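You operate a simulated robot arm through the tools that you are given. There is no shell and no other tool. Be economical: measure what you need, move in short steps, check, and stop when the job is done.

The job below is to be done with a simulated two-armed robot. You get a single attempt, and the scene is never put back.

## Task
Pick up the hand roller with red band with one hand, pass it to the other hand and put it on the top of the dark plate. Set down upright: hand roller with red band.

It is judged by the outcome, as a careful person would: the job done as asked, and still so three seconds after it is handed in. It fails if anything else is knocked over, pushed out of place, dropped, spilled or broken.

## Robot
Two 7-joint arms with two-finger parallel grippers on one trunk, on a base that drives. Base frame: it is fixed to the floor where the robot stands at the start and does not move with it; the origin is under the middle of the robot, x ahead of it, y to its left, z up. Lengths are in cm, angles in rad, forces in N, time in s.
The left shoulder is at the start at [5.6, 10.1, 103.4], the right one opposite. With the tool pointing down near the work surface each hand reaches from about 26 to 54 cm from the robot's upright axis, wherever it stands, measured 20 degrees to its own side. Places, roughly: hand roller with red band (5x9x12 cm) [50, 0, 80]; top of the dark plate (22x13 cm) [48, -314, 80]. Payload 2.4 kg a hand.
The tool frame of a hand sits at the grasp point between the pads (the TCP): z along the fingers, y along the line on which they close. The tips reach 2.4 cm beyond it. The gripper opens to 6.8 cm. The fingers are 1.7 cm wide and 1 cm thick; the gripper's body (4 by 7 cm) begins 4.1 cm behind the TCP.
Orientation is that of the tool frame in the base frame, as a unit quaternion [x, y, z, w]. With the fingers straight down and closing along the base's y, the tool's x points along the base's -x, its y along +y and its z along -z.

## Interface
- The arms move only by the tool arm_command. It takes "left_commands", "right_commands" or both (then of equal length, played together; a hand with none holds still); each is a list of rows, each a list of 7 numbers: the shift along the tool's x, y, z in cm, then the turn, a rotation vector about the tool's x, y, z in rad, then the finger opening in cm, from 0 to 6.8. In form: [[x, y, z, ax, ay, az, hand], ...]. A call has 1 to 20 rows; each row shifts and turns the commanded pose from where the row before left it, along the tool's axes as they then stand. Rows are played at 5 a second. More than 5 cm and 0.15 rad between two rows, or a gripper value outside its range, and nothing of the call is played. A pose out of reach is approached as far as the arm can. The call stops where the force on the tool passes 40 N (or 10 N more than at its start, if that is more) or the arm is blocked; 0.2 s more then pass. Each finger travels about 7.2 cm/s and halts on what it meets, pressing with about 42 N; the grip force reading is that of the motor and also rises with nothing between the fingers. The clock runs only during rows and for 0.2 s after the last one: add rows that do not move to give the fingers time. The reply holds the time, the measured pose of the TCP, the force on the tool along the base axes, the opening and the grip force, in the units named above and with some noise, with the torque about the TCP (base axes, N m) and any sound that the robot's microphone picked up.
- Cameras (640 x 400 px; columns grow to the right, rows downward): "scene" is now at [14.48, 0.28, 120.24]; the picture's right is [0.11, -0.99, 0.00], its down [-0.50, -0.05, -0.86] and it looks along [0.86, 0.09, -0.50] (base axes); focal length 252 px, centre (320, 200). "left" rides on the left gripper at [8.4, -1.1, -7.5] in its tool frame; the picture's right is [0.13, 0.99, 0.00], its down [-0.60, 0.08, -0.79] and it looks along [-0.79, 0.10, 0.61] (tool axes); focal length 251 px, centre (320, 200). "right" rides on the right gripper at [8.4, 1.1, -7.5] in its tool frame; the picture's right is [-0.13, 0.99, 0.00], its down [-0.60, -0.08, -0.79] and it looks along [-0.79, -0.10, 0.61] (tool axes); focal length 251 px, centre (320, 200). There is no depth. A picture from a camera that has moved, and an enlarged one, comes with that camera's place and axes in the base frame and with its lens. The place of the scene camera against the robot may be out by one fixed shift of up to 1.2 cm in any direction.
- camera(camera): a new picture of that camera. It takes no simulated time.
- slide_trunk(by): slides the trunk up (or, below 0, down) by that many cm; the arms and the scene camera ride with it, the base frame stays. It gives what a move gives, with no picture.
- roll_base(legs): drives the robot by 1 to 6 legs, each [ahead, left, turn to the left] in cm, cm and rad, along the robot's own axes; the way and the turn of a leg run together, so that a leg with both is an arc; at most 150 cm and 3.142 rad a leg. The arms and the cameras ride along, it lands a little off, and it stops where it bumps. It gives what a move gives.
- head_to(pan, tilt): turns the head with the scene camera to pan (to the left, within 1.501 rad either way) and tilt (down, from -0.506 to 1.204), counted from straight ahead of the robot. It gives what a move gives.
- enlarge(camera, box): a new picture of the part [left, top, right, bottom] of that camera's present view, enlarged. It takes no simulated time.
- finish_job(): hands the job in; it is judged then, once.

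Work in short steps. Places have to be worked out from the pictures, the camera data and where the tool is seen: move nearer, look again, correct. Check each grasp and each placing, and mend what went wrong. You have 120 turns and 92 pictures in all, those below and enlarged ones among them. Open the grippers and draw the arms clear of the work before you hand the job in, unless the task says otherwise; then end with one line.

The tools are called as name(argument=value, ...) on one line, values as JSON. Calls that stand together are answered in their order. arm_command: Moves the arms, as the interface text tells. Its arguments: {"type":"object","properties":{"left_commands":{"type":"array"},"right_commands":{"type":"array"}},"required":[]} The other tools are called the same way: slide_trunk (by) slides the trunk up or down; roll_base (legs) drives the base; head_to (pan, tilt) turns the head that bears the scene camera; camera (camera) takes a picture; enlarge (camera, box) takes an enlarged picture of a part of a camera's view; finish_job () hands the job in.

At the start:

```text
time_s: 0.0
left_tool_pos: [39.5, 20.43, 104.31]
left_ee_rot: [-0.001, 1.0, 0.0, 0.0]
left_wrist_force: [0.1, -0.5, -0.1]
left_ft_torque: [-0.02, 0.02, 0.01]
left_grip_width: 6.82
left_grasp_force: 0.1
right_tool_pos: [31.36, -8.9, 106.1]
right_ee_rot: [0.0, 1.0, 0.0, 0.0]
right_wrist_force: [-0.6, -0.5, -0.6]
right_ft_torque: [0.01, 0.04, 0.03]
right_grip_width: 6.8
right_grasp_force: 0.1
trunk travel left (down, up): [-25.0, 60.0]
robot x, y, heading: [-0.09, -0.24, -0.002]
head pan, tilt: [0.106, 0.527]
```

scene: 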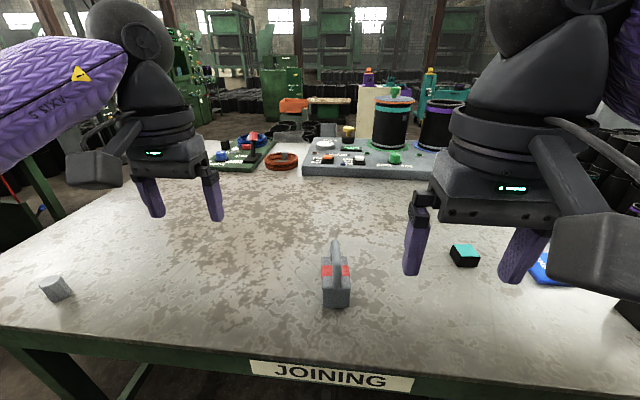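
right: 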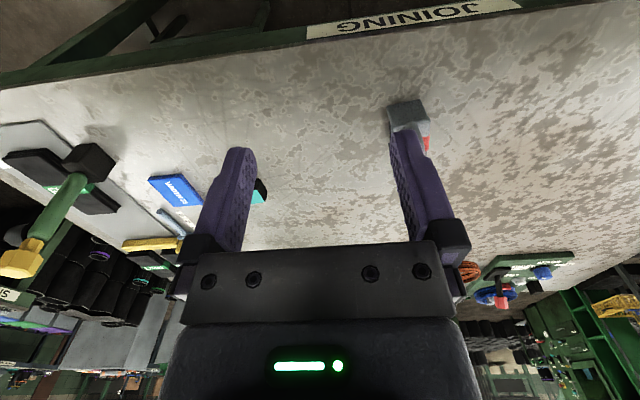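
left: 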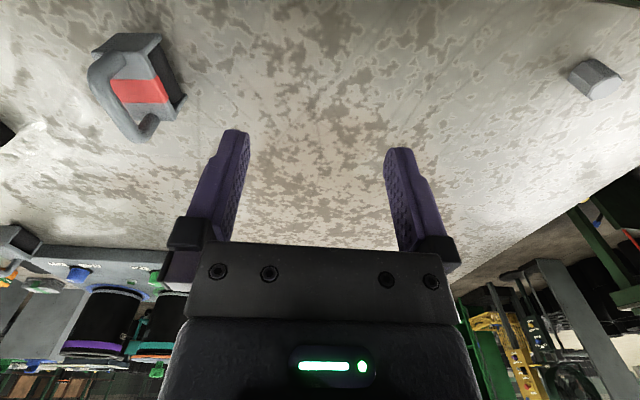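

The roller stands ahead, between the hands. I enlarge it to learn its shape.

enlarge(camera="scene", box=[270, 220, 400, 320])

enlarge(camera="left", box=[60, 10, 220, 160])

```text
4.00 times, centred on (335, 270) of scene
camera zoom: at [14.48, 0.28, 120.24], right [0.11, -0.99, 0.0], down [-0.5, -0.05, -0.86], along [0.86, 0.09, -0.5], focal length 1006 px, centre (260, -80)
```

zoom: 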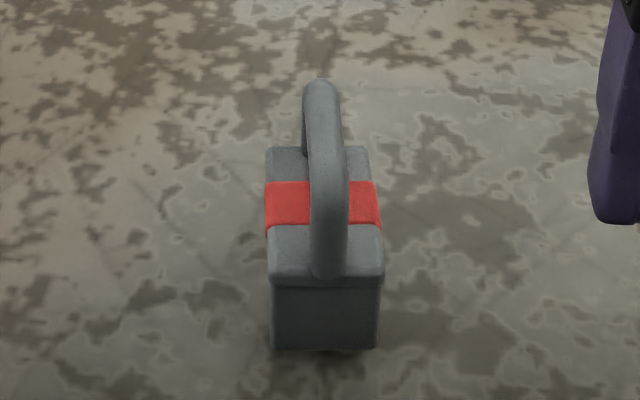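

```text
2.67 times, centred on (140, 85) of left
camera zoom: at [31.14, 19.25, 111.8], right [-0.13, 0.99, 0.0], down [0.6, 0.08, 0.79], along [0.79, 0.1, -0.61], focal length 670 px, centre (800, 507)
```

zoom: 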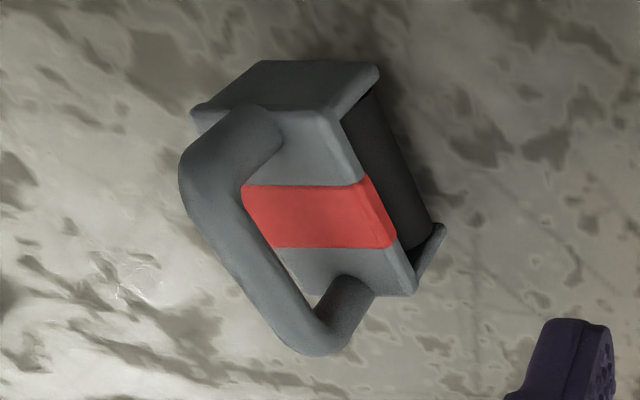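

The handle bar runs along x at roughly y 0.5–1.3, z 89–91, spanning x 45–52. I plan for the left hand to take it horizontally from the left, with the right later taking it from above. First I turn the left hand to point toward -y.

arm_command(left_commands=[[0, 0, 0, 0.15, 0, 0, 6.8], [0, 0, 0, 0.15, 0, 0, 6.8], [0, 0, 0, 0.15, 0, 0, 6.8], [0, 0, 0, 0.15, 0, 0, 6.8], [0, 0, 0, 0.15, 0, 0, 6.8], [0, 0, 0, 0.15, 0, 0, 6.8], [0, 0, 0, 0.15, 0, 0, 6.8], [0, 0, 0, 0.15, 0, 0, 6.8], [0, 0, 0, 0.15, 0, 0, 6.8], [0, 0, 0, 0.15, 0, 0, 6.8], [0, 0, 0, 0.0708, 0, 0, 6.8], [0, 0, 0, 0, 0, 0, 6.8]])

```text
time_s: 2.6
left_tool_pos: [39.51, 20.23, 104.32]
left_ee_rot: [0.0, -0.706, 0.708, -0.001]
left_wrist_force: [0.5, -0.2, 0.0]
left_ft_torque: [0.03, 0.01, 0.01]
left_grip_width: 6.8
left_grasp_force: 0.1
right_tool_pos: [31.42, -9.0, 106.23]
right_ee_rot: [0.0, 1.0, -0.001, 0.0]
right_wrist_force: [0.0, 0.9, -0.3]
right_ft_torque: [0.0, 0.02, -0.05]
right_grip_width: 6.8
right_grasp_force: 0.1
trunk travel left (down, up): [-25.0, 60.0]
robot x, y, heading: [-0.05, 0.17, 0.005]
head pan, tilt: [0.106, 0.527]
```

The turn worked. I lower the left hand to z≈94 and open a view on the roller.

arm_command(left_commands=[[0, 3.5, 0, 0, 0, 0, 6.8], [0, 3.5, 0, 0, 0, 0, 6.8], [0, 3.5, 0, 0, 0, 0, 6.8], [0, 0, 0, 0, 0, 0, 6.8]])

camera(camera="left")

camera(camera="scene")

```text
time_s: 3.6
left_tool_pos: [39.67, 20.43, 93.74]
left_ee_rot: [0.0, -0.707, 0.707, -0.001]
left_wrist_force: [0.8, -0.1, 0.4]
left_ft_torque: [0.01, -0.02, 0.02]
left_grip_width: 6.78
left_grasp_force: 0.1
right_tool_pos: [31.48, -8.86, 106.22]
right_ee_rot: [0.001, 1.0, 0.001, 0.0]
right_wrist_force: [0.4, 0.3, 0.2]
right_ft_torque: [-0.01, -0.02, -0.03]
right_grip_width: 6.82
right_grasp_force: 0.2
trunk travel left (down, up): [-25.0, 60.0]
robot x, y, heading: [-0.18, 0.21, -0.003]
head pan, tilt: [0.106, 0.527]
```

```text
86 pictures are left
camera left: at [31.26, 27.88, 94.88], right [-0.13, 0.0, -0.99], down [0.6, 0.79, -0.08], along [0.79, -0.61, -0.1], focal length 251 px, centre (320, 200)
```

left: 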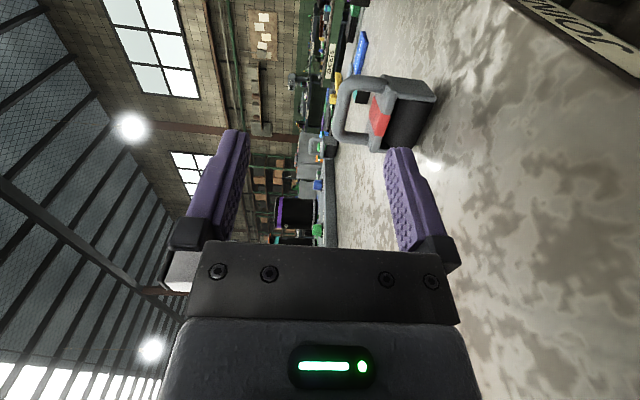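

```text
85 pictures are left
camera scene: at [14.48, 0.29, 120.24], right [0.11, -0.99, 0.0], down [-0.5, -0.05, -0.86], along [0.86, 0.09, -0.5], focal length 252 px, centre (320, 200)
```

scene: 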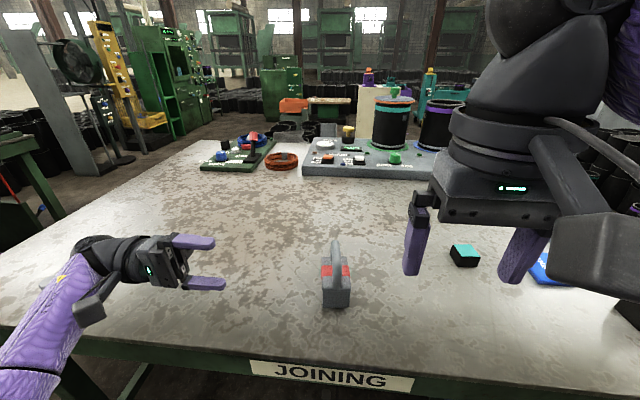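

Excellent side view of the loop. I enlarge it to measure the bar's height.

enlarge(camera="left", box=[320, 60, 448, 160])

```text
4.00 times, centred on (384, 110) of left
camera zoom: at [31.26, 27.88, 94.88], right [-0.13, 0.0, -0.99], down [0.6, 0.79, -0.08], along [0.79, -0.61, -0.1], focal length 1006 px, centre (64, 560)
```

zoom: 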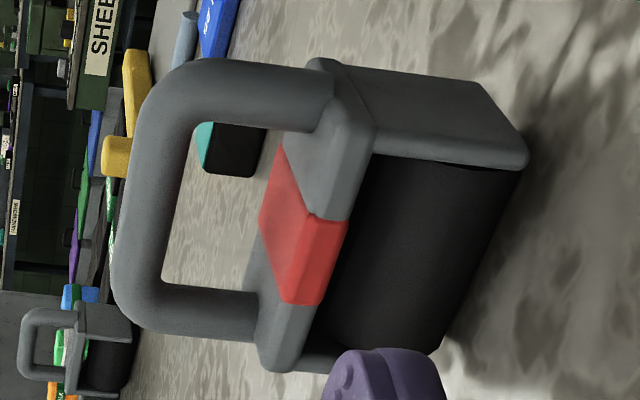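

Bar centre ≈ z 90.3, legs at x≈44.9 and 52.2, body top ≈ z 86. I move the left hand to (47, 9.5, 90.3) with 3.6 cm opening and check alignment.

arm_command(left_commands=[[-3.7, 1.7, 1, 0, 0, 0, 5], [-3.65, 1.7, 3, 0, 0, 0, 3.6], [0, 0, 3.5, 0, 0, 0, 3.6], [0, 0, 3.5, 0, 0, 0, 3.6], [0, 0, 0, 0, 0, 0, 3.6]])

camera(camera="left")

enlarge(camera="scene", box=[220, 200, 380, 325])

```text
refused: row 2 steps farther than a row can; nothing moved
```

```text
83 pictures are left
camera left: at [31.26, 27.88, 94.88], right [-0.13, 0.0, -0.99], down [0.6, 0.79, -0.08], along [0.79, -0.61, -0.1], focal length 251 px, centre (320, 200)
```

left: 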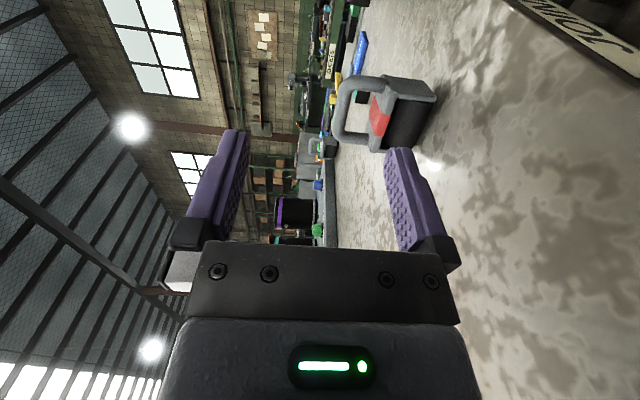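

```text
3.20 times, centred on (300, 262) of scene
camera zoom: at [14.48, 0.29, 120.24], right [0.11, -0.99, 0.0], down [-0.5, -0.05, -0.86], along [0.86, 0.09, -0.5], focal length 805 px, centre (384, 0)
```

zoom: 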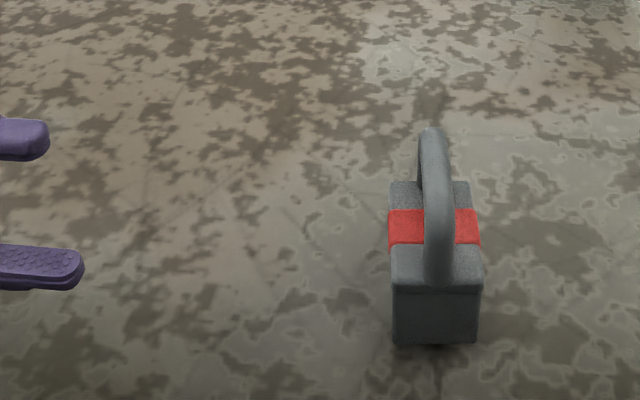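

One row was too long; I split it into shorter steps.

arm_command(left_commands=[[-3.7, 1.7, 0, 0, 0, 0, 5], [-3.65, 1.7, 0, 0, 0, 0, 3.6], [0, 0, 3.6, 0, 0, 0, 3.6], [0, 0, 3.6, 0, 0, 0, 3.6], [0, 0, 3.6, 0, 0, 0, 3.6], [0, 0, 0, 0, 0, 0, 3.6]])

camera(camera="left")

enlarge(camera="scene", box=[220, 200, 380, 325])

```text
time_s: 5.0
left_tool_pos: [44.23, 8.06, 92.13]
left_ee_rot: [0.0, -0.707, 0.707, -0.001]
left_wrist_force: [-0.4, 0.7, -0.6]
left_ft_torque: [0.02, 0.01, -0.03]
left_grip_width: 3.59
left_grasp_force: 0.0
left hand out of reach, approached as far as the arm can: row 2
right_tool_pos: [31.38, -9.03, 106.15]
right_ee_rot: [0.0, 1.0, 0.0, 0.0]
right_wrist_force: [0.6, 0.3, 0.5]
right_ft_torque: [0.03, -0.02, 0.03]
right_grip_width: 6.82
right_grasp_force: 0.1
trunk travel left (down, up): [-25.0, 60.0]
robot x, y, heading: [-0.14, -0.2, -0.001]
head pan, tilt: [0.106, 0.527]
```

```text
81 pictures are left
camera left: at [35.78, 15.68, 93.21], right [-0.13, 0.0, -0.99], down [0.6, 0.79, -0.08], along [0.79, -0.61, -0.1], focal length 251 px, centre (320, 200)
```

left: 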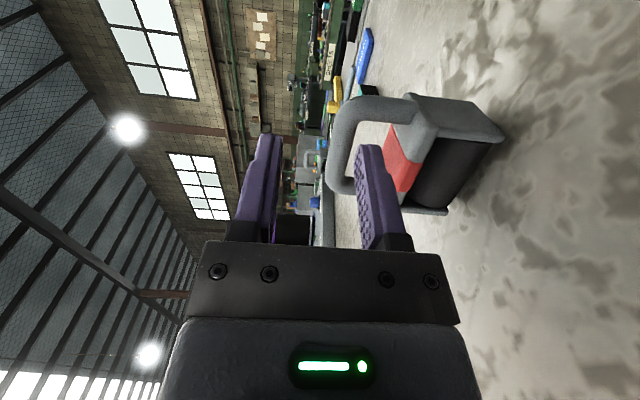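

```text
3.20 times, centred on (300, 262) of scene
camera zoom: at [14.48, 0.27, 120.24], right [0.11, -0.99, 0.0], down [-0.5, -0.05, -0.86], along [0.86, 0.09, -0.5], focal length 805 px, centre (384, 0)
```

zoom: 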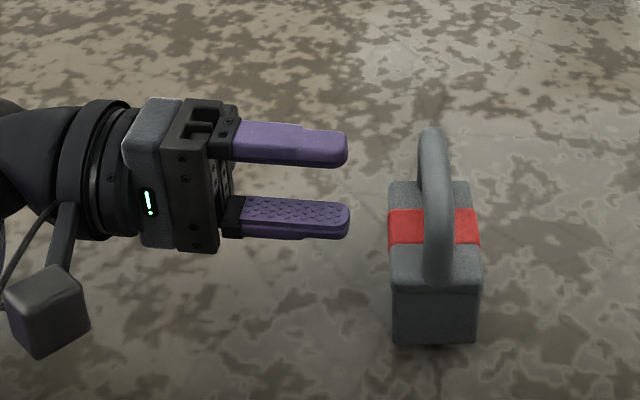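

Far reach failed at the side, but it may work from here. I retry the remaining shift (+2.8 x, −1.8 z).

arm_command(left_commands=[[-1.4, 0.9, 0, 0, 0, 0, 3.6], [-1.4, 0.9, 0, 0, 0, 0, 3.6], [0, 0, 0, 0, 0, 0, 3.6]])

```text
time_s: 5.8
left_tool_pos: [46.53, 8.18, 90.75]
left_ee_rot: [0.0, 0.707, -0.707, 0.0]
left_wrist_force: [0.4, 0.3, -0.3]
left_ft_torque: [0.02, 0.0, 0.0]
left_grip_width: 3.59
left_grasp_force: 0.1
left hand out of reach, approached as far as the arm can: row 2
right_tool_pos: [31.38, -8.97, 106.18]
right_ee_rot: [0.0, 1.0, 0.0, 0.0]
right_wrist_force: [-0.1, 0.5, 0.3]
right_ft_torque: [-0.02, 0.0, 0.03]
right_grip_width: 6.81
right_grasp_force: 0.2
trunk travel left (down, up): [-25.0, 60.0]
robot x, y, heading: [0.08, -0.11, -0.006]
head pan, tilt: [0.106, 0.527]
```

At its limit. I draw back 3 cm in y and drive 4 cm forward for comfort.

arm_command(left_commands=[[2, -0.5, -3, 0, 0, 0, 3.6], [0, 0, 0, 0, 0, 0, 3.6]])

roll_base(legs=[[4, 0, 0]])

```text
time_s: 6.4
left_tool_pos: [44.28, 11.35, 91.41]
left_ee_rot: [-0.001, 0.707, -0.707, 0.001]
left_wrist_force: [-0.7, -0.2, 0.2]
left_ft_torque: [0.01, 0.01, 0.0]
left_grip_width: 3.6
left_grasp_force: 0.1
right_tool_pos: [31.4, -9.03, 106.09]
right_ee_rot: [0.0, 1.0, 0.0, -0.001]
right_wrist_force: [-0.5, 0.3, 1.0]
right_ft_torque: [0.03, 0.0, 0.0]
right_grip_width: 6.79
right_grasp_force: 0.0
trunk travel left (down, up): [-25.0, 60.0]
robot x, y, heading: [0.05, 0.28, 0.001]
head pan, tilt: [0.106, 0.527]
```

```text
time_s: 7.3
left_tool_pos: [48.31, 11.34, 91.53]
left_ee_rot: [-0.001, 0.707, -0.707, 0.002]
left_wrist_force: [0.0, 0.0, 0.7]
left_ft_torque: [-0.02, 0.03, 0.01]
left_grip_width: 3.6
left_grasp_force: 0.1
right_tool_pos: [35.44, -8.97, 106.11]
right_ee_rot: [0.0, 1.0, 0.001, 0.001]
right_wrist_force: [-0.1, 0.5, 0.5]
right_ft_torque: [-0.03, 0.0, 0.02]
right_grip_width: 6.79
right_grasp_force: 0.0
trunk travel left (down, up): [-25.0, 60.0]
robot x, y, heading: [4.16, -0.08, 0.003]
head pan, tilt: [0.106, 0.527]
```

Drove cleanly. I go to x 47, z 90.3, y≈6.5 and look.

arm_command(left_commands=[[0.7, 0.6, 2, 0, 0, 0, 3.6], [0.6, 0.6, 2.8, 0, 0, 0, 3.6], [0, 0, 0, 0, 0, 0, 3.6]])

camera(camera="left")

camera(camera="scene")

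```text
time_s: 8.1
left_tool_pos: [47.15, 6.71, 90.02]
left_ee_rot: [-0.002, 0.707, -0.707, 0.001]
left_wrist_force: [0.4, -0.1, -0.2]
left_ft_torque: [0.02, -0.01, 0.0]
left_grip_width: 3.61
left_grasp_force: 0.0
right_tool_pos: [35.53, -8.97, 106.1]
right_ee_rot: [-0.001, 1.0, 0.0, 0.001]
right_wrist_force: [0.3, -0.4, -0.2]
right_ft_torque: [-0.01, -0.01, -0.02]
right_grip_width: 6.82
right_grasp_force: 0.0
trunk travel left (down, up): [-25.0, 60.0]
robot x, y, heading: [3.74, 0.36, 0.006]
head pan, tilt: [0.106, 0.527]
```

```text
79 pictures are left
camera left: at [38.58, 14.05, 91.13], right [-0.13, 0.0, -0.99], down [0.6, 0.79, -0.08], along [0.79, -0.61, -0.1], focal length 251 px, centre (320, 200)
```

left: 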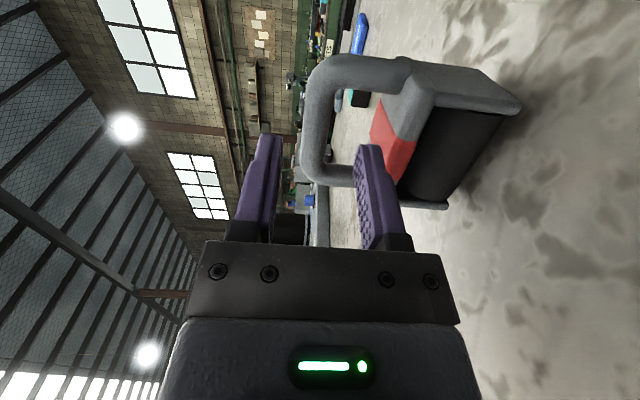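

```text
78 pictures are left
camera scene: at [18.51, 0.29, 120.24], right [0.11, -0.99, 0.0], down [-0.5, -0.05, -0.86], along [0.86, 0.09, -0.5], focal length 252 px, centre (320, 200)
```

scene: 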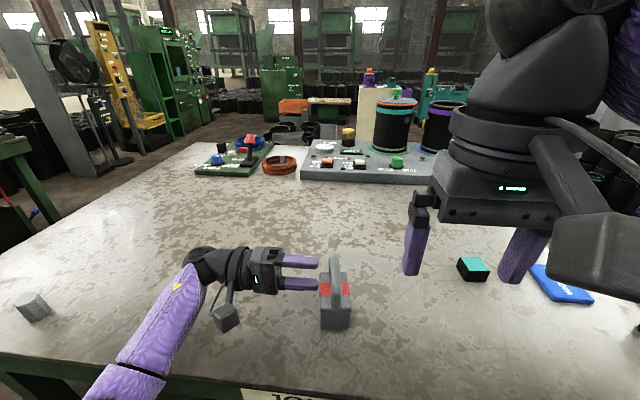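

The fingers straddle the bar's line of approach, with the bar about 0.3 cm higher than the tool axis. I raise 0.3, advance 5.7 cm and look before closing.

arm_command(left_commands=[[0, -0.3, 2, 0, 0, 0, 3.6], [0, 0, 2, 0, 0, 0, 3.6], [0, 0, 1.7, 0, 0, 0, 3.6], [0, 0, 0, 0, 0, 0, 3.6]])

camera(camera="left")

enlarge(camera="scene", box=[240, 220, 400, 345])

```text
time_s: 9.1
left_tool_pos: [47.11, 0.73, 90.52]
left_ee_rot: [0.001, -0.707, 0.707, -0.001]
left_wrist_force: [-0.3, -0.2, -0.5]
left_ft_torque: [0.02, 0.02, 0.0]
left_grip_width: 3.63
left_grasp_force: 0.0
right_tool_pos: [35.37, -9.0, 106.18]
right_ee_rot: [0.0, 1.0, 0.0, 0.0]
right_wrist_force: [-0.4, -0.4, 0.4]
right_ft_torque: [0.03, -0.01, -0.01]
right_grip_width: 6.78
right_grasp_force: 0.1
trunk travel left (down, up): [-25.0, 60.0]
robot x, y, heading: [3.82, -0.19, -0.0]
head pan, tilt: [0.106, 0.527]
```

```text
77 pictures are left
camera left: at [38.58, 8.14, 91.6], right [-0.13, 0.0, -0.99], down [0.6, 0.79, -0.08], along [0.79, -0.61, -0.1], focal length 251 px, centre (320, 200)
```

left: 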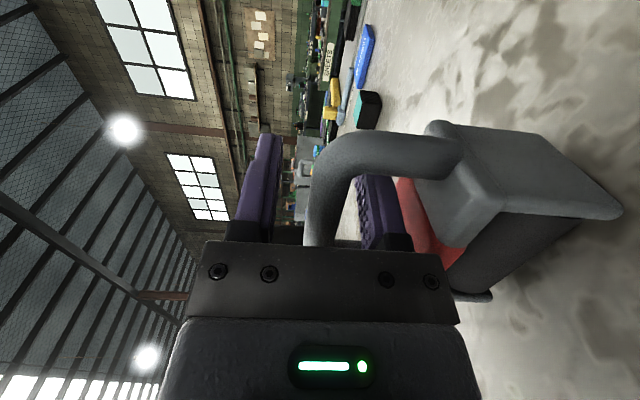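

```text
3.20 times, centred on (320, 282) of scene
camera zoom: at [18.51, 0.29, 120.24], right [0.11, -0.99, 0.0], down [-0.5, -0.05, -0.86], along [0.86, 0.09, -0.5], focal length 805 px, centre (320, -64)
```

zoom: 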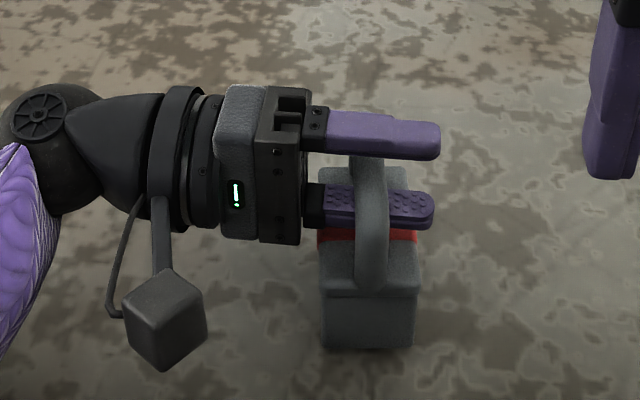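

The bar lies about 0.7 cm behind the TCP and ~0.3 lower; I correct and close.

arm_command(left_commands=[[0, 0.3, -0.7, 0, 0, 0, 3.6], [0, 0, 0, 0, 0, 0, 2.4], [0, 0, 0, 0, 0, 0, 0.8], [0, 0, 0, 0, 0, 0, 0.8], [0, 0, 0, 0, 0, 0, 0.8]])

camera(camera="left")

```text
time_s: 10.3
left_tool_pos: [47.14, 1.41, 90.35]
left_ee_rot: [-0.002, 0.707, -0.707, 0.0]
left_wrist_force: [-0.4, 0.4, 0.1]
left_ft_torque: [-0.02, 0.02, 0.03]
left_grip_width: 1.51
left_grasp_force: 34.5
right_tool_pos: [35.43, -9.04, 106.15]
right_ee_rot: [0.0, 1.0, 0.001, 0.0]
right_wrist_force: [-0.9, -0.4, -0.4]
right_ft_torque: [0.03, 0.0, 0.0]
right_grip_width: 6.8
right_grasp_force: 0.1
trunk travel left (down, up): [-25.0, 60.0]
robot x, y, heading: [3.91, -0.2, -0.004]
head pan, tilt: [0.106, 0.527]
```

```text
75 pictures are left
camera left: at [38.65, 8.83, 91.39], right [-0.13, 0.0, -0.99], down [0.6, 0.79, -0.08], along [0.79, -0.61, -0.1], focal length 251 px, centre (320, 200)
```

left: 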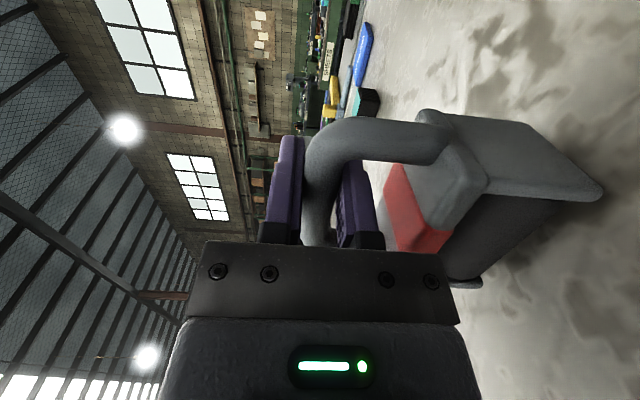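

The bar is gripped (1.51 cm, 34 N). I lift gently by 10 cm.

arm_command(left_commands=[[0, -0.5, 0, 0, 0, 0, 0.5], [0, -1.5, 0, 0, 0, 0, 0.5], [0, -2, 0, 0, 0, 0, 0.5], [0, -2, 0, 0, 0, 0, 0.5], [0, -2, 0, 0, 0, 0, 0.5], [0, -2, 0, 0, 0, 0, 0.5], [0, 0, 0, 0, 0, 0, 0.5]])

camera(camera="left")

camera(camera="scene")

```text
time_s: 11.9
left_tool_pos: [47.0, 1.55, 100.13]
left_ee_rot: [-0.001, 0.707, -0.707, 0.0]
left_wrist_force: [-0.8, -0.2, -2.3]
left_ft_torque: [-0.01, 0.06, 0.03]
left_grip_width: 1.49
left_grasp_force: 34.4
right_tool_pos: [35.46, -8.86, 106.06]
right_ee_rot: [0.0, 1.0, -0.001, 0.0]
right_wrist_force: [0.2, 0.7, -0.3]
right_ft_torque: [0.03, -0.01, 0.0]
right_grip_width: 6.81
right_grasp_force: 0.1
trunk travel left (down, up): [-25.0, 60.0]
robot x, y, heading: [3.95, 0.06, 0.004]
head pan, tilt: [0.106, 0.527]
```

```text
74 pictures are left
camera left: at [38.59, 8.93, 101.24], right [-0.13, 0.0, -0.99], down [0.6, 0.79, -0.08], along [0.79, -0.61, -0.1], focal length 251 px, centre (320, 200)
```

left: 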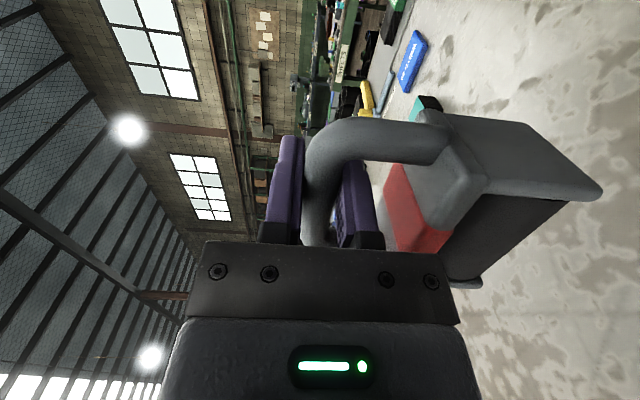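

```text
73 pictures are left
camera scene: at [18.52, 0.29, 120.24], right [0.11, -0.99, 0.0], down [-0.5, -0.05, -0.86], along [0.86, 0.09, -0.5], focal length 252 px, centre (320, 200)
```

scene: 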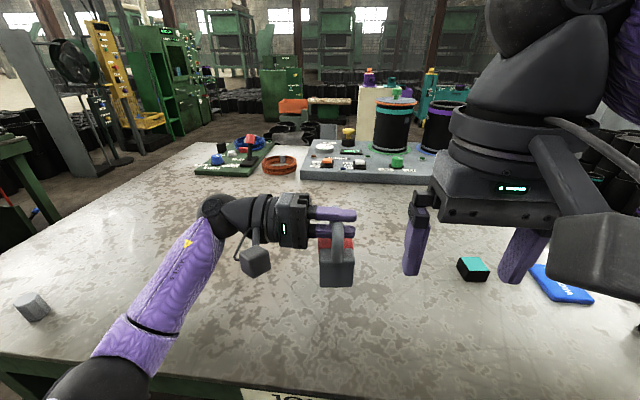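

Lifted, upright, light (~0.23 kg). The right hand now goes to a pose above the front part of the bar at about (50.1, 1.5, 107) with 3.6 cm opening.

arm_command(right_commands=[[-3, 0, -1, 0, 0, 0, 5], [-4, 0, -1, 0, 0, 0, 3.6], [-4, 0, 0, 0, 0, 0, 3.6], [-3.6, 2, 0, 0, 0, 0, 3.6], [0, 4, 0, 0, 0, 0, 3.6], [0, 4.4, 0, 0, 0, 0, 3.6], [0, 0, 0, 0, 0, 0, 3.6]])

camera(camera="left")

camera(camera="right")

camera(camera="scene")

```text
time_s: 13.5
left_tool_pos: [47.1, 1.62, 100.06]
left_ee_rot: [-0.001, 0.707, -0.707, 0.001]
left_wrist_force: [-0.3, 0.1, -2.9]
left_ft_torque: [0.01, 0.04, -0.05]
left_grip_width: 1.5
left_grasp_force: 34.4
right_tool_pos: [47.73, 0.2, 107.6]
right_ee_rot: [-0.001, 1.0, -0.001, -0.001]
right_wrist_force: [0.7, -0.6, 1.2]
right_ft_torque: [0.0, 0.01, 0.02]
right_grip_width: 3.6
right_grasp_force: 0.0
right hand out of reach, approached as far as the arm can: row 4, 5, 6
trunk travel left (down, up): [-25.0, 60.0]
robot x, y, heading: [4.09, 0.12, 0.006]
head pan, tilt: [0.106, 0.527]
```

```text
72 pictures are left
camera left: at [38.59, 8.96, 101.21], right [-0.13, 0.0, -0.99], down [0.6, 0.79, -0.08], along [0.79, -0.61, -0.1], focal length 251 px, centre (320, 200)
```

left: 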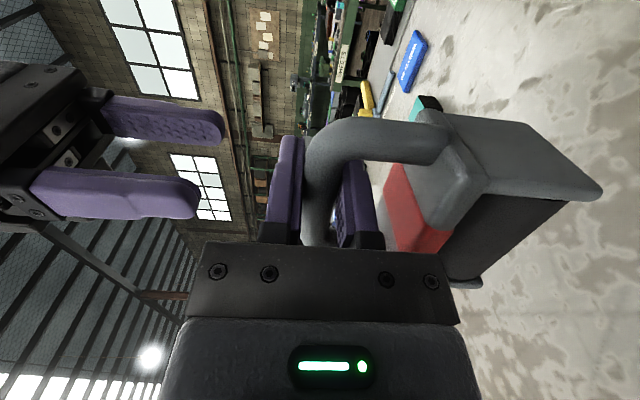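

```text
71 pictures are left
camera right: at [39.21, 1.21, 115.1], right [0.13, 0.99, 0.0], down [0.6, -0.08, 0.79], along [0.79, -0.1, -0.61], focal length 251 px, centre (320, 200)
```

right: 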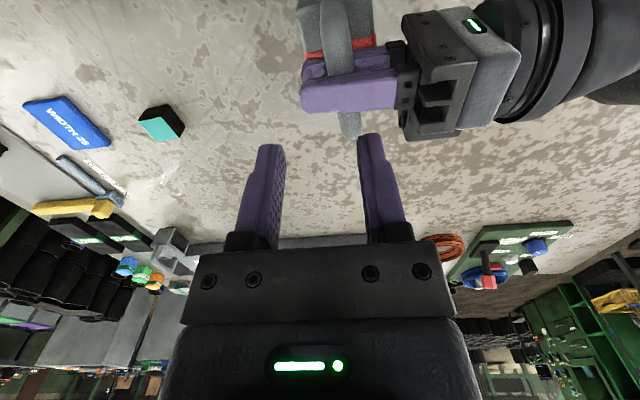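

```text
70 pictures are left
camera scene: at [18.52, 0.33, 120.24], right [0.11, -0.99, 0.0], down [-0.5, -0.05, -0.86], along [0.86, 0.09, -0.5], focal length 252 px, centre (320, 200)
```

scene: 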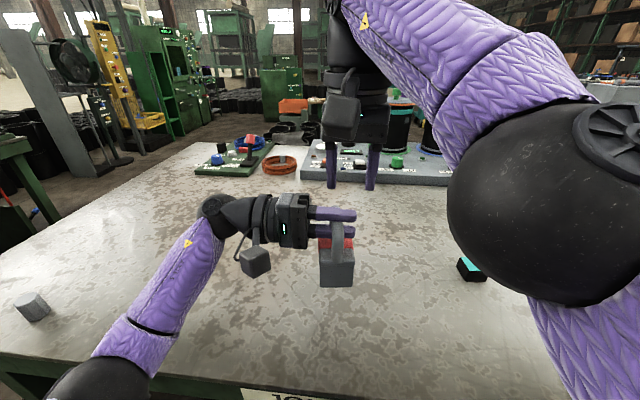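

The right hand is at its reach limit. I bring both hands together back 8 cm toward the robot, and left 3 cm to the right.

arm_command(left_commands=[[2, 0, 0.5, 0, 0, 0, 0.5], [2, 0, 0.5, 0, 0, 0, 0.5], [2, 0, 1, 0, 0, 0, 0.5], [2, 0, 1, 0, 0, 0, 0.5], [0, 0, 0, 0, 0, 0, 0.5]], right_commands=[[2, -1, 0, 0, 0, 0, 3.6], [2, -0.5, 0, 0, 0, 0, 3.6], [2, -0.5, 0, 0, 0, 0, 3.6], [2, -0.5, 0, 0, 0, 0, 3.6], [0, 0, 0, 0, 0, 0, 3.6]])

```text
time_s: 14.7
left_tool_pos: [38.94, -1.45, 100.21]
left_ee_rot: [0.002, -0.707, 0.707, 0.0]
left_wrist_force: [0.4, 0.2, -2.5]
left_ft_torque: [-0.05, 0.03, -0.01]
left_grip_width: 1.51
left_grasp_force: 34.9
right_tool_pos: [39.5, -2.14, 107.53]
right_ee_rot: [-0.001, 1.0, -0.001, 0.0]
right_wrist_force: [0.1, 1.1, -1.0]
right_ft_torque: [0.03, 0.02, -0.01]
right_grip_width: 3.59
right_grasp_force: 0.0
trunk travel left (down, up): [-25.0, 60.0]
robot x, y, heading: [3.76, 0.14, 0.002]
head pan, tilt: [0.106, 0.527]
```

Both followed. I align the right over the bar's front portion (x≈42.0, y≈−1.4) and look.

arm_command(right_commands=[[-2.5, 0.7, 0, 0, 0, 0, 3.6], [0, 0, 2, 0, 0, 0, 3.6], [0, 0, 0, 0, 0, 0, 3.6]])

camera(camera="left")

camera(camera="right")

camera(camera="scene")

```text
time_s: 15.5
left_tool_pos: [38.84, -1.32, 100.27]
left_ee_rot: [0.002, -0.707, 0.708, -0.002]
left_wrist_force: [-0.9, -0.2, -2.5]
left_ft_torque: [0.0, -0.01, -0.04]
left_grip_width: 1.53
left_grasp_force: 34.5
right_tool_pos: [42.12, -1.64, 105.66]
right_ee_rot: [0.0, 1.0, 0.0, 0.001]
right_wrist_force: [-0.2, 0.7, 0.4]
right_ft_torque: [0.01, -0.01, -0.03]
right_grip_width: 3.6
right_grasp_force: 0.1
trunk travel left (down, up): [-25.0, 60.0]
robot x, y, heading: [4.16, 0.23, 0.004]
head pan, tilt: [0.106, 0.527]
```

```text
69 pictures are left
camera left: at [30.47, 6.06, 101.3], right [-0.13, 0.0, -0.99], down [0.6, 0.79, -0.08], along [0.79, -0.61, -0.1], focal length 251 px, centre (320, 200)
```

left: 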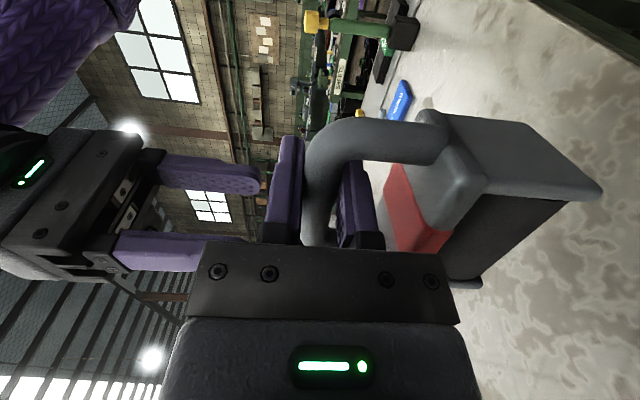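

```text
68 pictures are left
camera right: at [33.72, -0.57, 113.18], right [0.13, 0.99, 0.0], down [0.6, -0.08, 0.79], along [0.79, -0.1, -0.61], focal length 251 px, centre (320, 200)
```

right: 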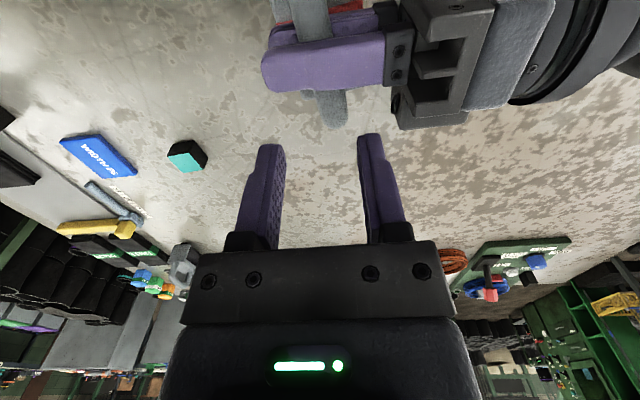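

```text
67 pictures are left
camera scene: at [18.53, 0.29, 120.24], right [0.11, -0.99, 0.0], down [-0.5, -0.05, -0.86], along [0.86, 0.09, -0.5], focal length 252 px, centre (320, 200)
```

scene: 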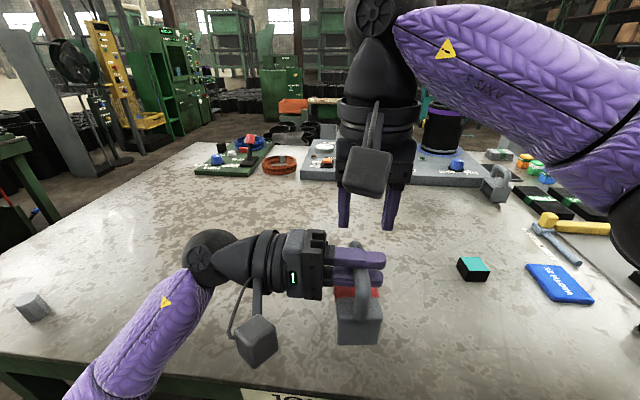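

The bar's front portion is near (42, −1.15) by the right camera. I shift 0.5 back, 0.45 left and descend in two stages.

arm_command(right_commands=[[0.5, 0.45, 0, 0, 0, 0, 3.6], [0, 0, 1.2, 0, 0, 0, 3.6], [0, 0, 1.2, 0, 0, 0, 3.6], [0, 0, 0, 0, 0, 0, 3.6]])

camera(camera="right")

camera(camera="left")

enlarge(camera="scene", box=[270, 180, 430, 305])

```text
time_s: 16.5
left_tool_pos: [38.84, -1.29, 100.18]
left_ee_rot: [-0.002, 0.707, -0.707, 0.001]
left_wrist_force: [0.0, -0.4, -3.0]
left_ft_torque: [-0.02, 0.04, 0.01]
left_grip_width: 1.53
left_grasp_force: 34.4
right_tool_pos: [41.63, -0.99, 103.31]
right_ee_rot: [0.0, 1.0, 0.0, 0.001]
right_wrist_force: [0.3, -0.2, -0.4]
right_ft_torque: [-0.01, -0.03, 0.0]
right_grip_width: 3.58
right_grasp_force: 0.0
trunk travel left (down, up): [-25.0, 60.0]
robot x, y, heading: [4.09, 0.13, 0.004]
head pan, tilt: [0.106, 0.527]
```

```text
66 pictures are left
camera right: at [33.26, -0.06, 110.79], right [0.13, 0.99, 0.0], down [0.6, -0.08, 0.79], along [0.79, -0.1, -0.61], focal length 251 px, centre (320, 200)
```

right: 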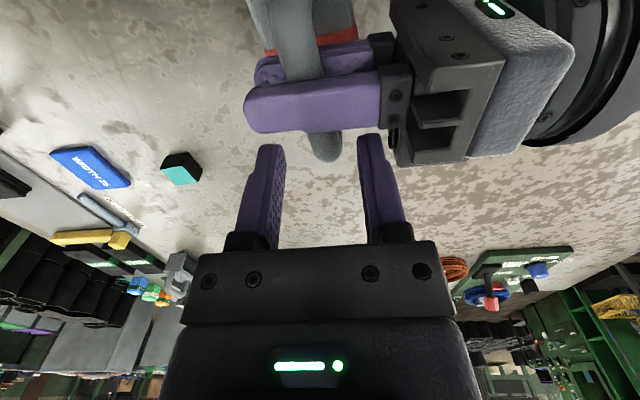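

```text
65 pictures are left
camera left: at [30.47, 6.07, 101.3], right [-0.13, 0.0, -0.99], down [0.6, 0.79, -0.08], along [0.79, -0.61, -0.1], focal length 251 px, centre (320, 200)
```

left: 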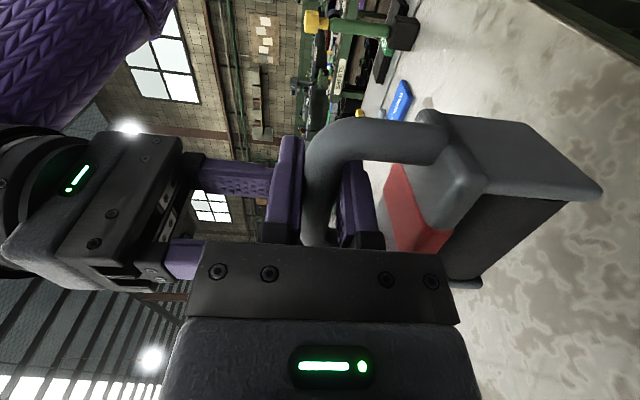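

```text
3.20 times, centred on (350, 242) of scene
camera zoom: at [18.53, 0.3, 120.24], right [0.11, -0.99, 0.0], down [-0.5, -0.05, -0.86], along [0.86, 0.09, -0.5], focal length 805 px, centre (224, 64)
```

zoom: 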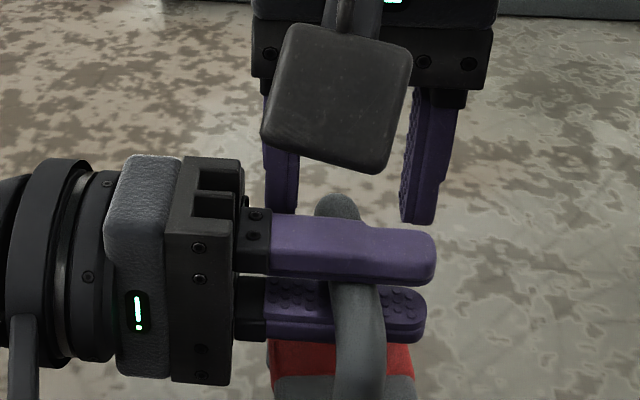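

Clear and centred. I descend the final 2.5 cm.

arm_command(right_commands=[[0, 0, 0.9, 0, 0, 0, 3.6], [0, 0, 0.8, 0, 0, 0, 3.6], [0, 0, 0.8, 0, 0, 0, 3.6], [0, 0, 0, 0, 0, 0, 3.6]])

camera(camera="right")

enlarge(camera="scene", box=[270, 180, 430, 305])

```text
time_s: 17.5
left_tool_pos: [39.0, -1.45, 100.24]
left_ee_rot: [0.001, -0.707, 0.707, -0.002]
left_wrist_force: [0.5, -0.3, -2.6]
left_ft_torque: [0.03, 0.0, 0.02]
left_grip_width: 1.53
left_grasp_force: 34.5
right_tool_pos: [41.72, -1.08, 100.92]
right_ee_rot: [0.0, 1.0, 0.0, 0.0]
right_wrist_force: [0.3, 0.6, 0.5]
right_ft_torque: [0.0, -0.01, 0.0]
right_grip_width: 3.59
right_grasp_force: 0.0
trunk travel left (down, up): [-25.0, 60.0]
robot x, y, heading: [3.7, -0.21, 0.008]
head pan, tilt: [0.106, 0.527]
```

```text
63 pictures are left
camera right: at [33.14, -0.14, 108.33], right [0.13, 0.99, 0.0], down [0.6, -0.08, 0.79], along [0.79, -0.1, -0.61], focal length 251 px, centre (320, 200)
```

right: 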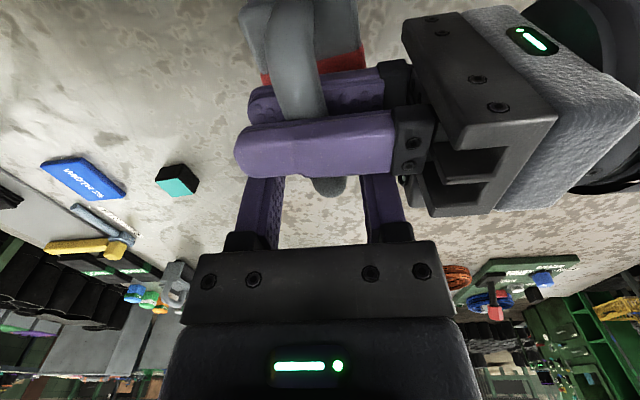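

```text
3.20 times, centred on (350, 242) of scene
camera zoom: at [18.52, 0.3, 120.24], right [0.11, -0.99, 0.0], down [-0.5, -0.05, -0.86], along [0.86, 0.09, -0.5], focal length 805 px, centre (224, 64)
```

zoom: 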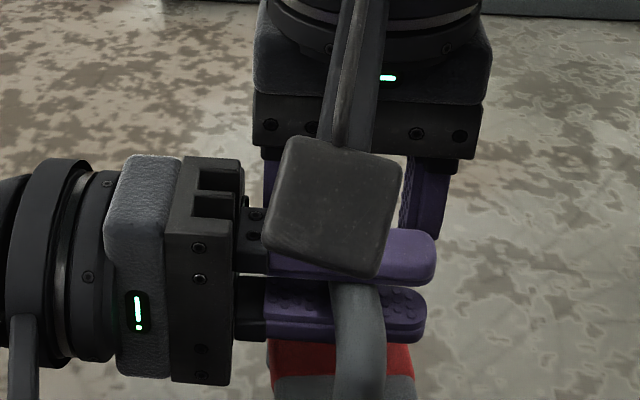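

The bar is between the right fingers, offset ~0.3 cm to the left. I nudge and close the right hand.

arm_command(right_commands=[[0, 0.3, 0, 0, 0, 0, 3.6], [0, 0, 0, 0, 0, 0, 2.4], [0, 0, 0, 0, 0, 0, 0.6], [0, 0, 0, 0, 0, 0, 0.6], [0, 0, 0, 0, 0, 0, 0.6]])

camera(camera="right")

camera(camera="left")

```text
time_s: 18.7
left_tool_pos: [38.99, -1.32, 100.3]
left_ee_rot: [0.0, 0.707, -0.707, 0.0]
left_wrist_force: [-1.1, 1.6, -3.5]
left_ft_torque: [-0.03, 0.02, -0.63]
left_grip_width: 1.51
left_grasp_force: 34.9
right_tool_pos: [41.63, -0.83, 100.86]
right_ee_rot: [-0.001, 1.0, 0.0, 0.0]
right_wrist_force: [-0.5, -2.3, 0.1]
right_ft_torque: [-0.02, 0.01, 0.7]
right_grip_width: 1.73
right_grasp_force: 35.5
trunk travel left (down, up): [-25.0, 60.0]
robot x, y, heading: [4.07, -0.19, 0.002]
head pan, tilt: [0.106, 0.527]
```

```text
61 pictures are left
camera right: at [33.15, 0.11, 108.3], right [0.13, 0.99, 0.0], down [0.6, -0.08, 0.79], along [0.79, -0.1, -0.61], focal length 251 px, centre (320, 200)
```

right: 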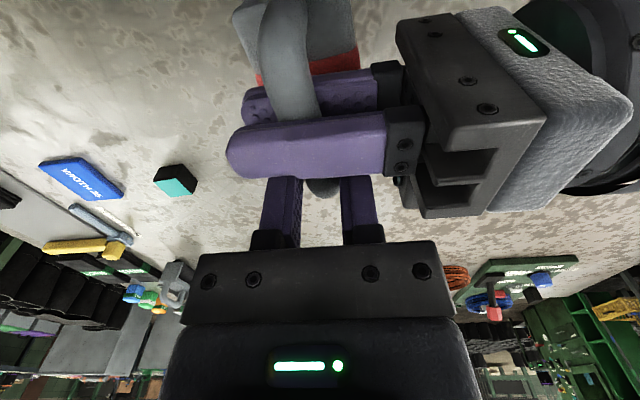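

```text
60 pictures are left
camera left: at [30.47, 6.07, 101.3], right [-0.13, 0.0, -0.99], down [0.6, 0.79, -0.08], along [0.79, -0.61, -0.1], focal length 251 px, centre (320, 200)
```

left: 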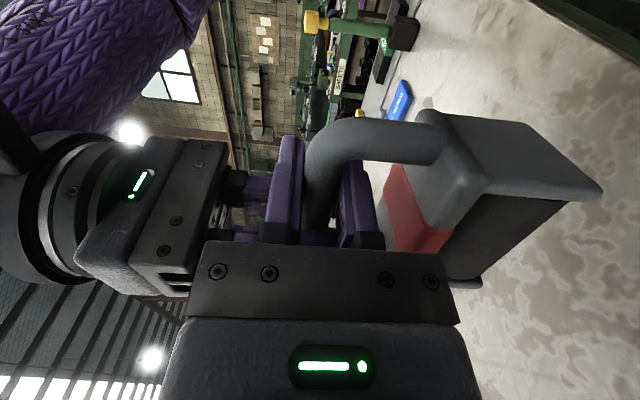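

Both hands hold it. I open the left hand and withdraw it to the left.

arm_command(left_commands=[[0, 0, 0, 0, 0, 0, 2.5], [0, 0, 0, 0, 0, 0, 3.4], [0, 0, 0, 0, 0, 0, 3.4], [0, 0, -2, 0, 0, 0, 3.4], [0, 0, -3, 0, 0, 0, 3.4], [0, 0, -4, 0, 0, 0, 3.4], [0, 0, -4, 0, 0, 0, 3.4], [0, 0, 0, 0, 0, 0, 3.4]])

camera(camera="left")

camera(camera="right")

camera(camera="scene")

```text
time_s: 20.5
left_tool_pos: [38.79, 11.52, 100.17]
left_ee_rot: [-0.001, 0.707, -0.707, 0.0]
left_wrist_force: [-0.2, 1.0, -0.1]
left_ft_torque: [-0.03, 0.01, 0.03]
left_grip_width: 3.4
left_grasp_force: 0.1
right_tool_pos: [41.63, -0.72, 100.71]
right_ee_rot: [0.0, 1.0, -0.001, -0.001]
right_wrist_force: [0.8, 0.3, -0.3]
right_ft_torque: [0.03, -0.08, 0.0]
right_grip_width: 1.57
right_grasp_force: 34.2
trunk travel left (down, up): [-25.0, 60.0]
robot x, y, heading: [3.96, 0.27, 0.001]
head pan, tilt: [0.106, 0.527]
```

```text
59 pictures are left
camera left: at [30.37, 18.93, 101.3], right [-0.13, 0.0, -0.99], down [0.6, 0.79, -0.08], along [0.79, -0.61, -0.1], focal length 251 px, centre (320, 200)
```

left: 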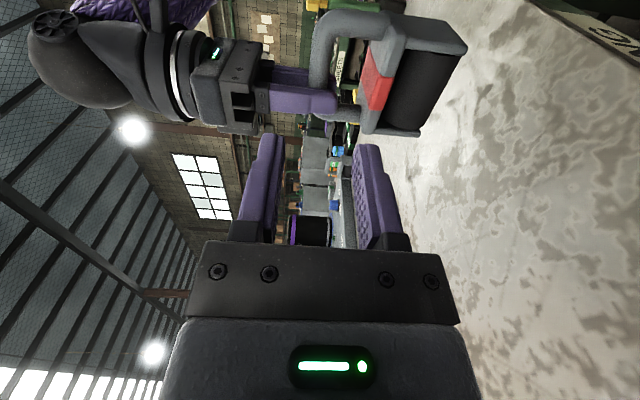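

```text
58 pictures are left
camera right: at [33.15, 0.13, 108.31], right [0.13, 0.99, 0.0], down [0.6, -0.08, 0.79], along [0.79, -0.1, -0.61], focal length 251 px, centre (320, 200)
```

right: 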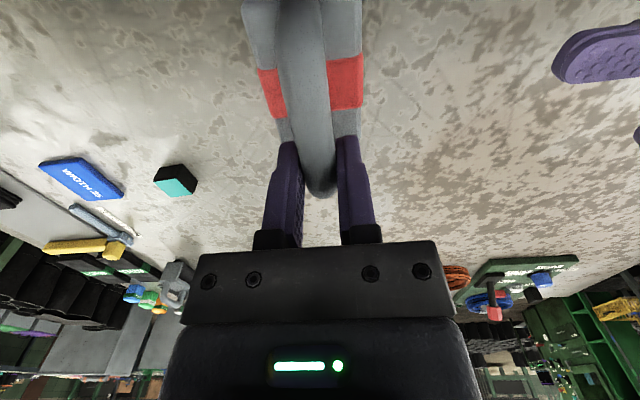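

```text
57 pictures are left
camera scene: at [18.52, 0.31, 120.24], right [0.11, -0.99, 0.0], down [-0.5, -0.05, -0.86], along [0.86, 0.09, -0.5], focal length 252 px, centre (320, 200)
```

scene: 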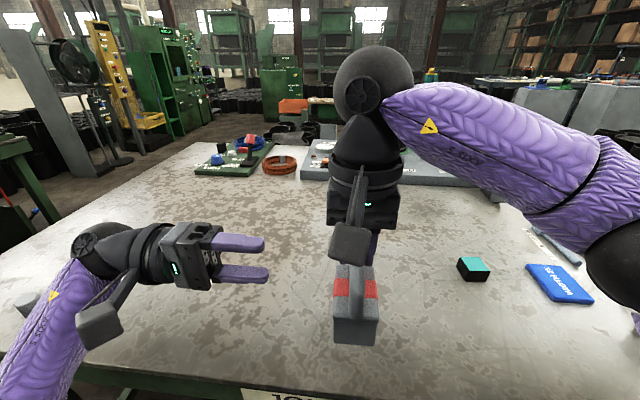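

Handover is done, held at 1.57 cm. Now I look to the right for the plate and the way there.

head_to(pan=-1.2, tilt=0.35)

camera(camera="scene")

```text
time_s: 21.9
left_tool_pos: [38.95, 11.47, 100.29]
left_ee_rot: [0.001, -0.707, 0.707, -0.003]
left_wrist_force: [0.4, 0.5, 0.0]
left_ft_torque: [0.04, 0.0, -0.04]
left_grip_width: 3.4
left_grasp_force: 0.0
right_tool_pos: [41.6, -0.86, 100.77]
right_ee_rot: [0.0, 1.0, 0.0, 0.0]
right_wrist_force: [-0.6, 0.9, -0.4]
right_ft_torque: [0.01, -0.05, 0.0]
right_grip_width: 1.53
right_grasp_force: 35.0
trunk travel left (down, up): [-25.0, 60.0]
robot x, y, heading: [3.81, 0.13, 0.004]
head pan, tilt: [-1.201, 0.351]
```

```text
56 pictures are left
camera scene: at [12.92, -9.35, 121.87], right [-0.93, -0.36, 0.0], down [-0.13, 0.32, -0.94], along [0.34, -0.87, -0.34], focal length 252 px, centre (320, 200)
```

scene: 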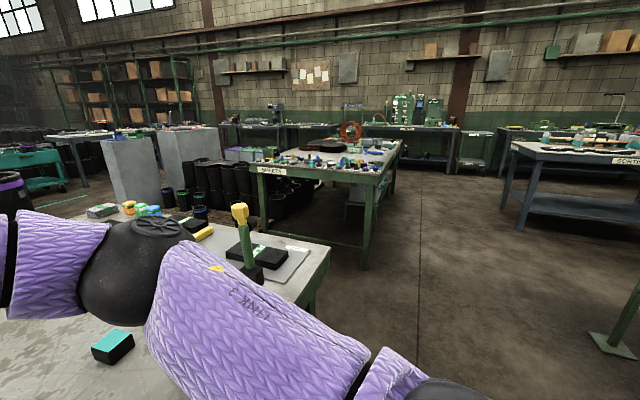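

The target table is beyond the gap on the right. I enlarge that region to see the plate and edge.

enlarge(camera="scene", box=[240, 110, 432, 230])

```text
3.33 times, centred on (336, 170) of scene
camera zoom: at [12.92, -9.35, 121.87], right [-0.93, -0.36, 0.0], down [-0.13, 0.32, -0.94], along [0.34, -0.87, -0.34], focal length 839 px, centre (267, 300)
```

zoom: 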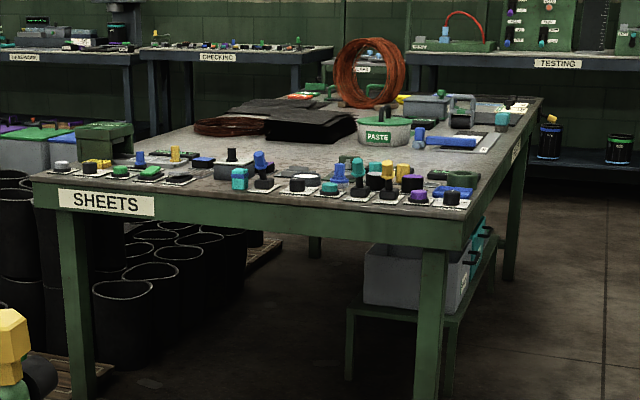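

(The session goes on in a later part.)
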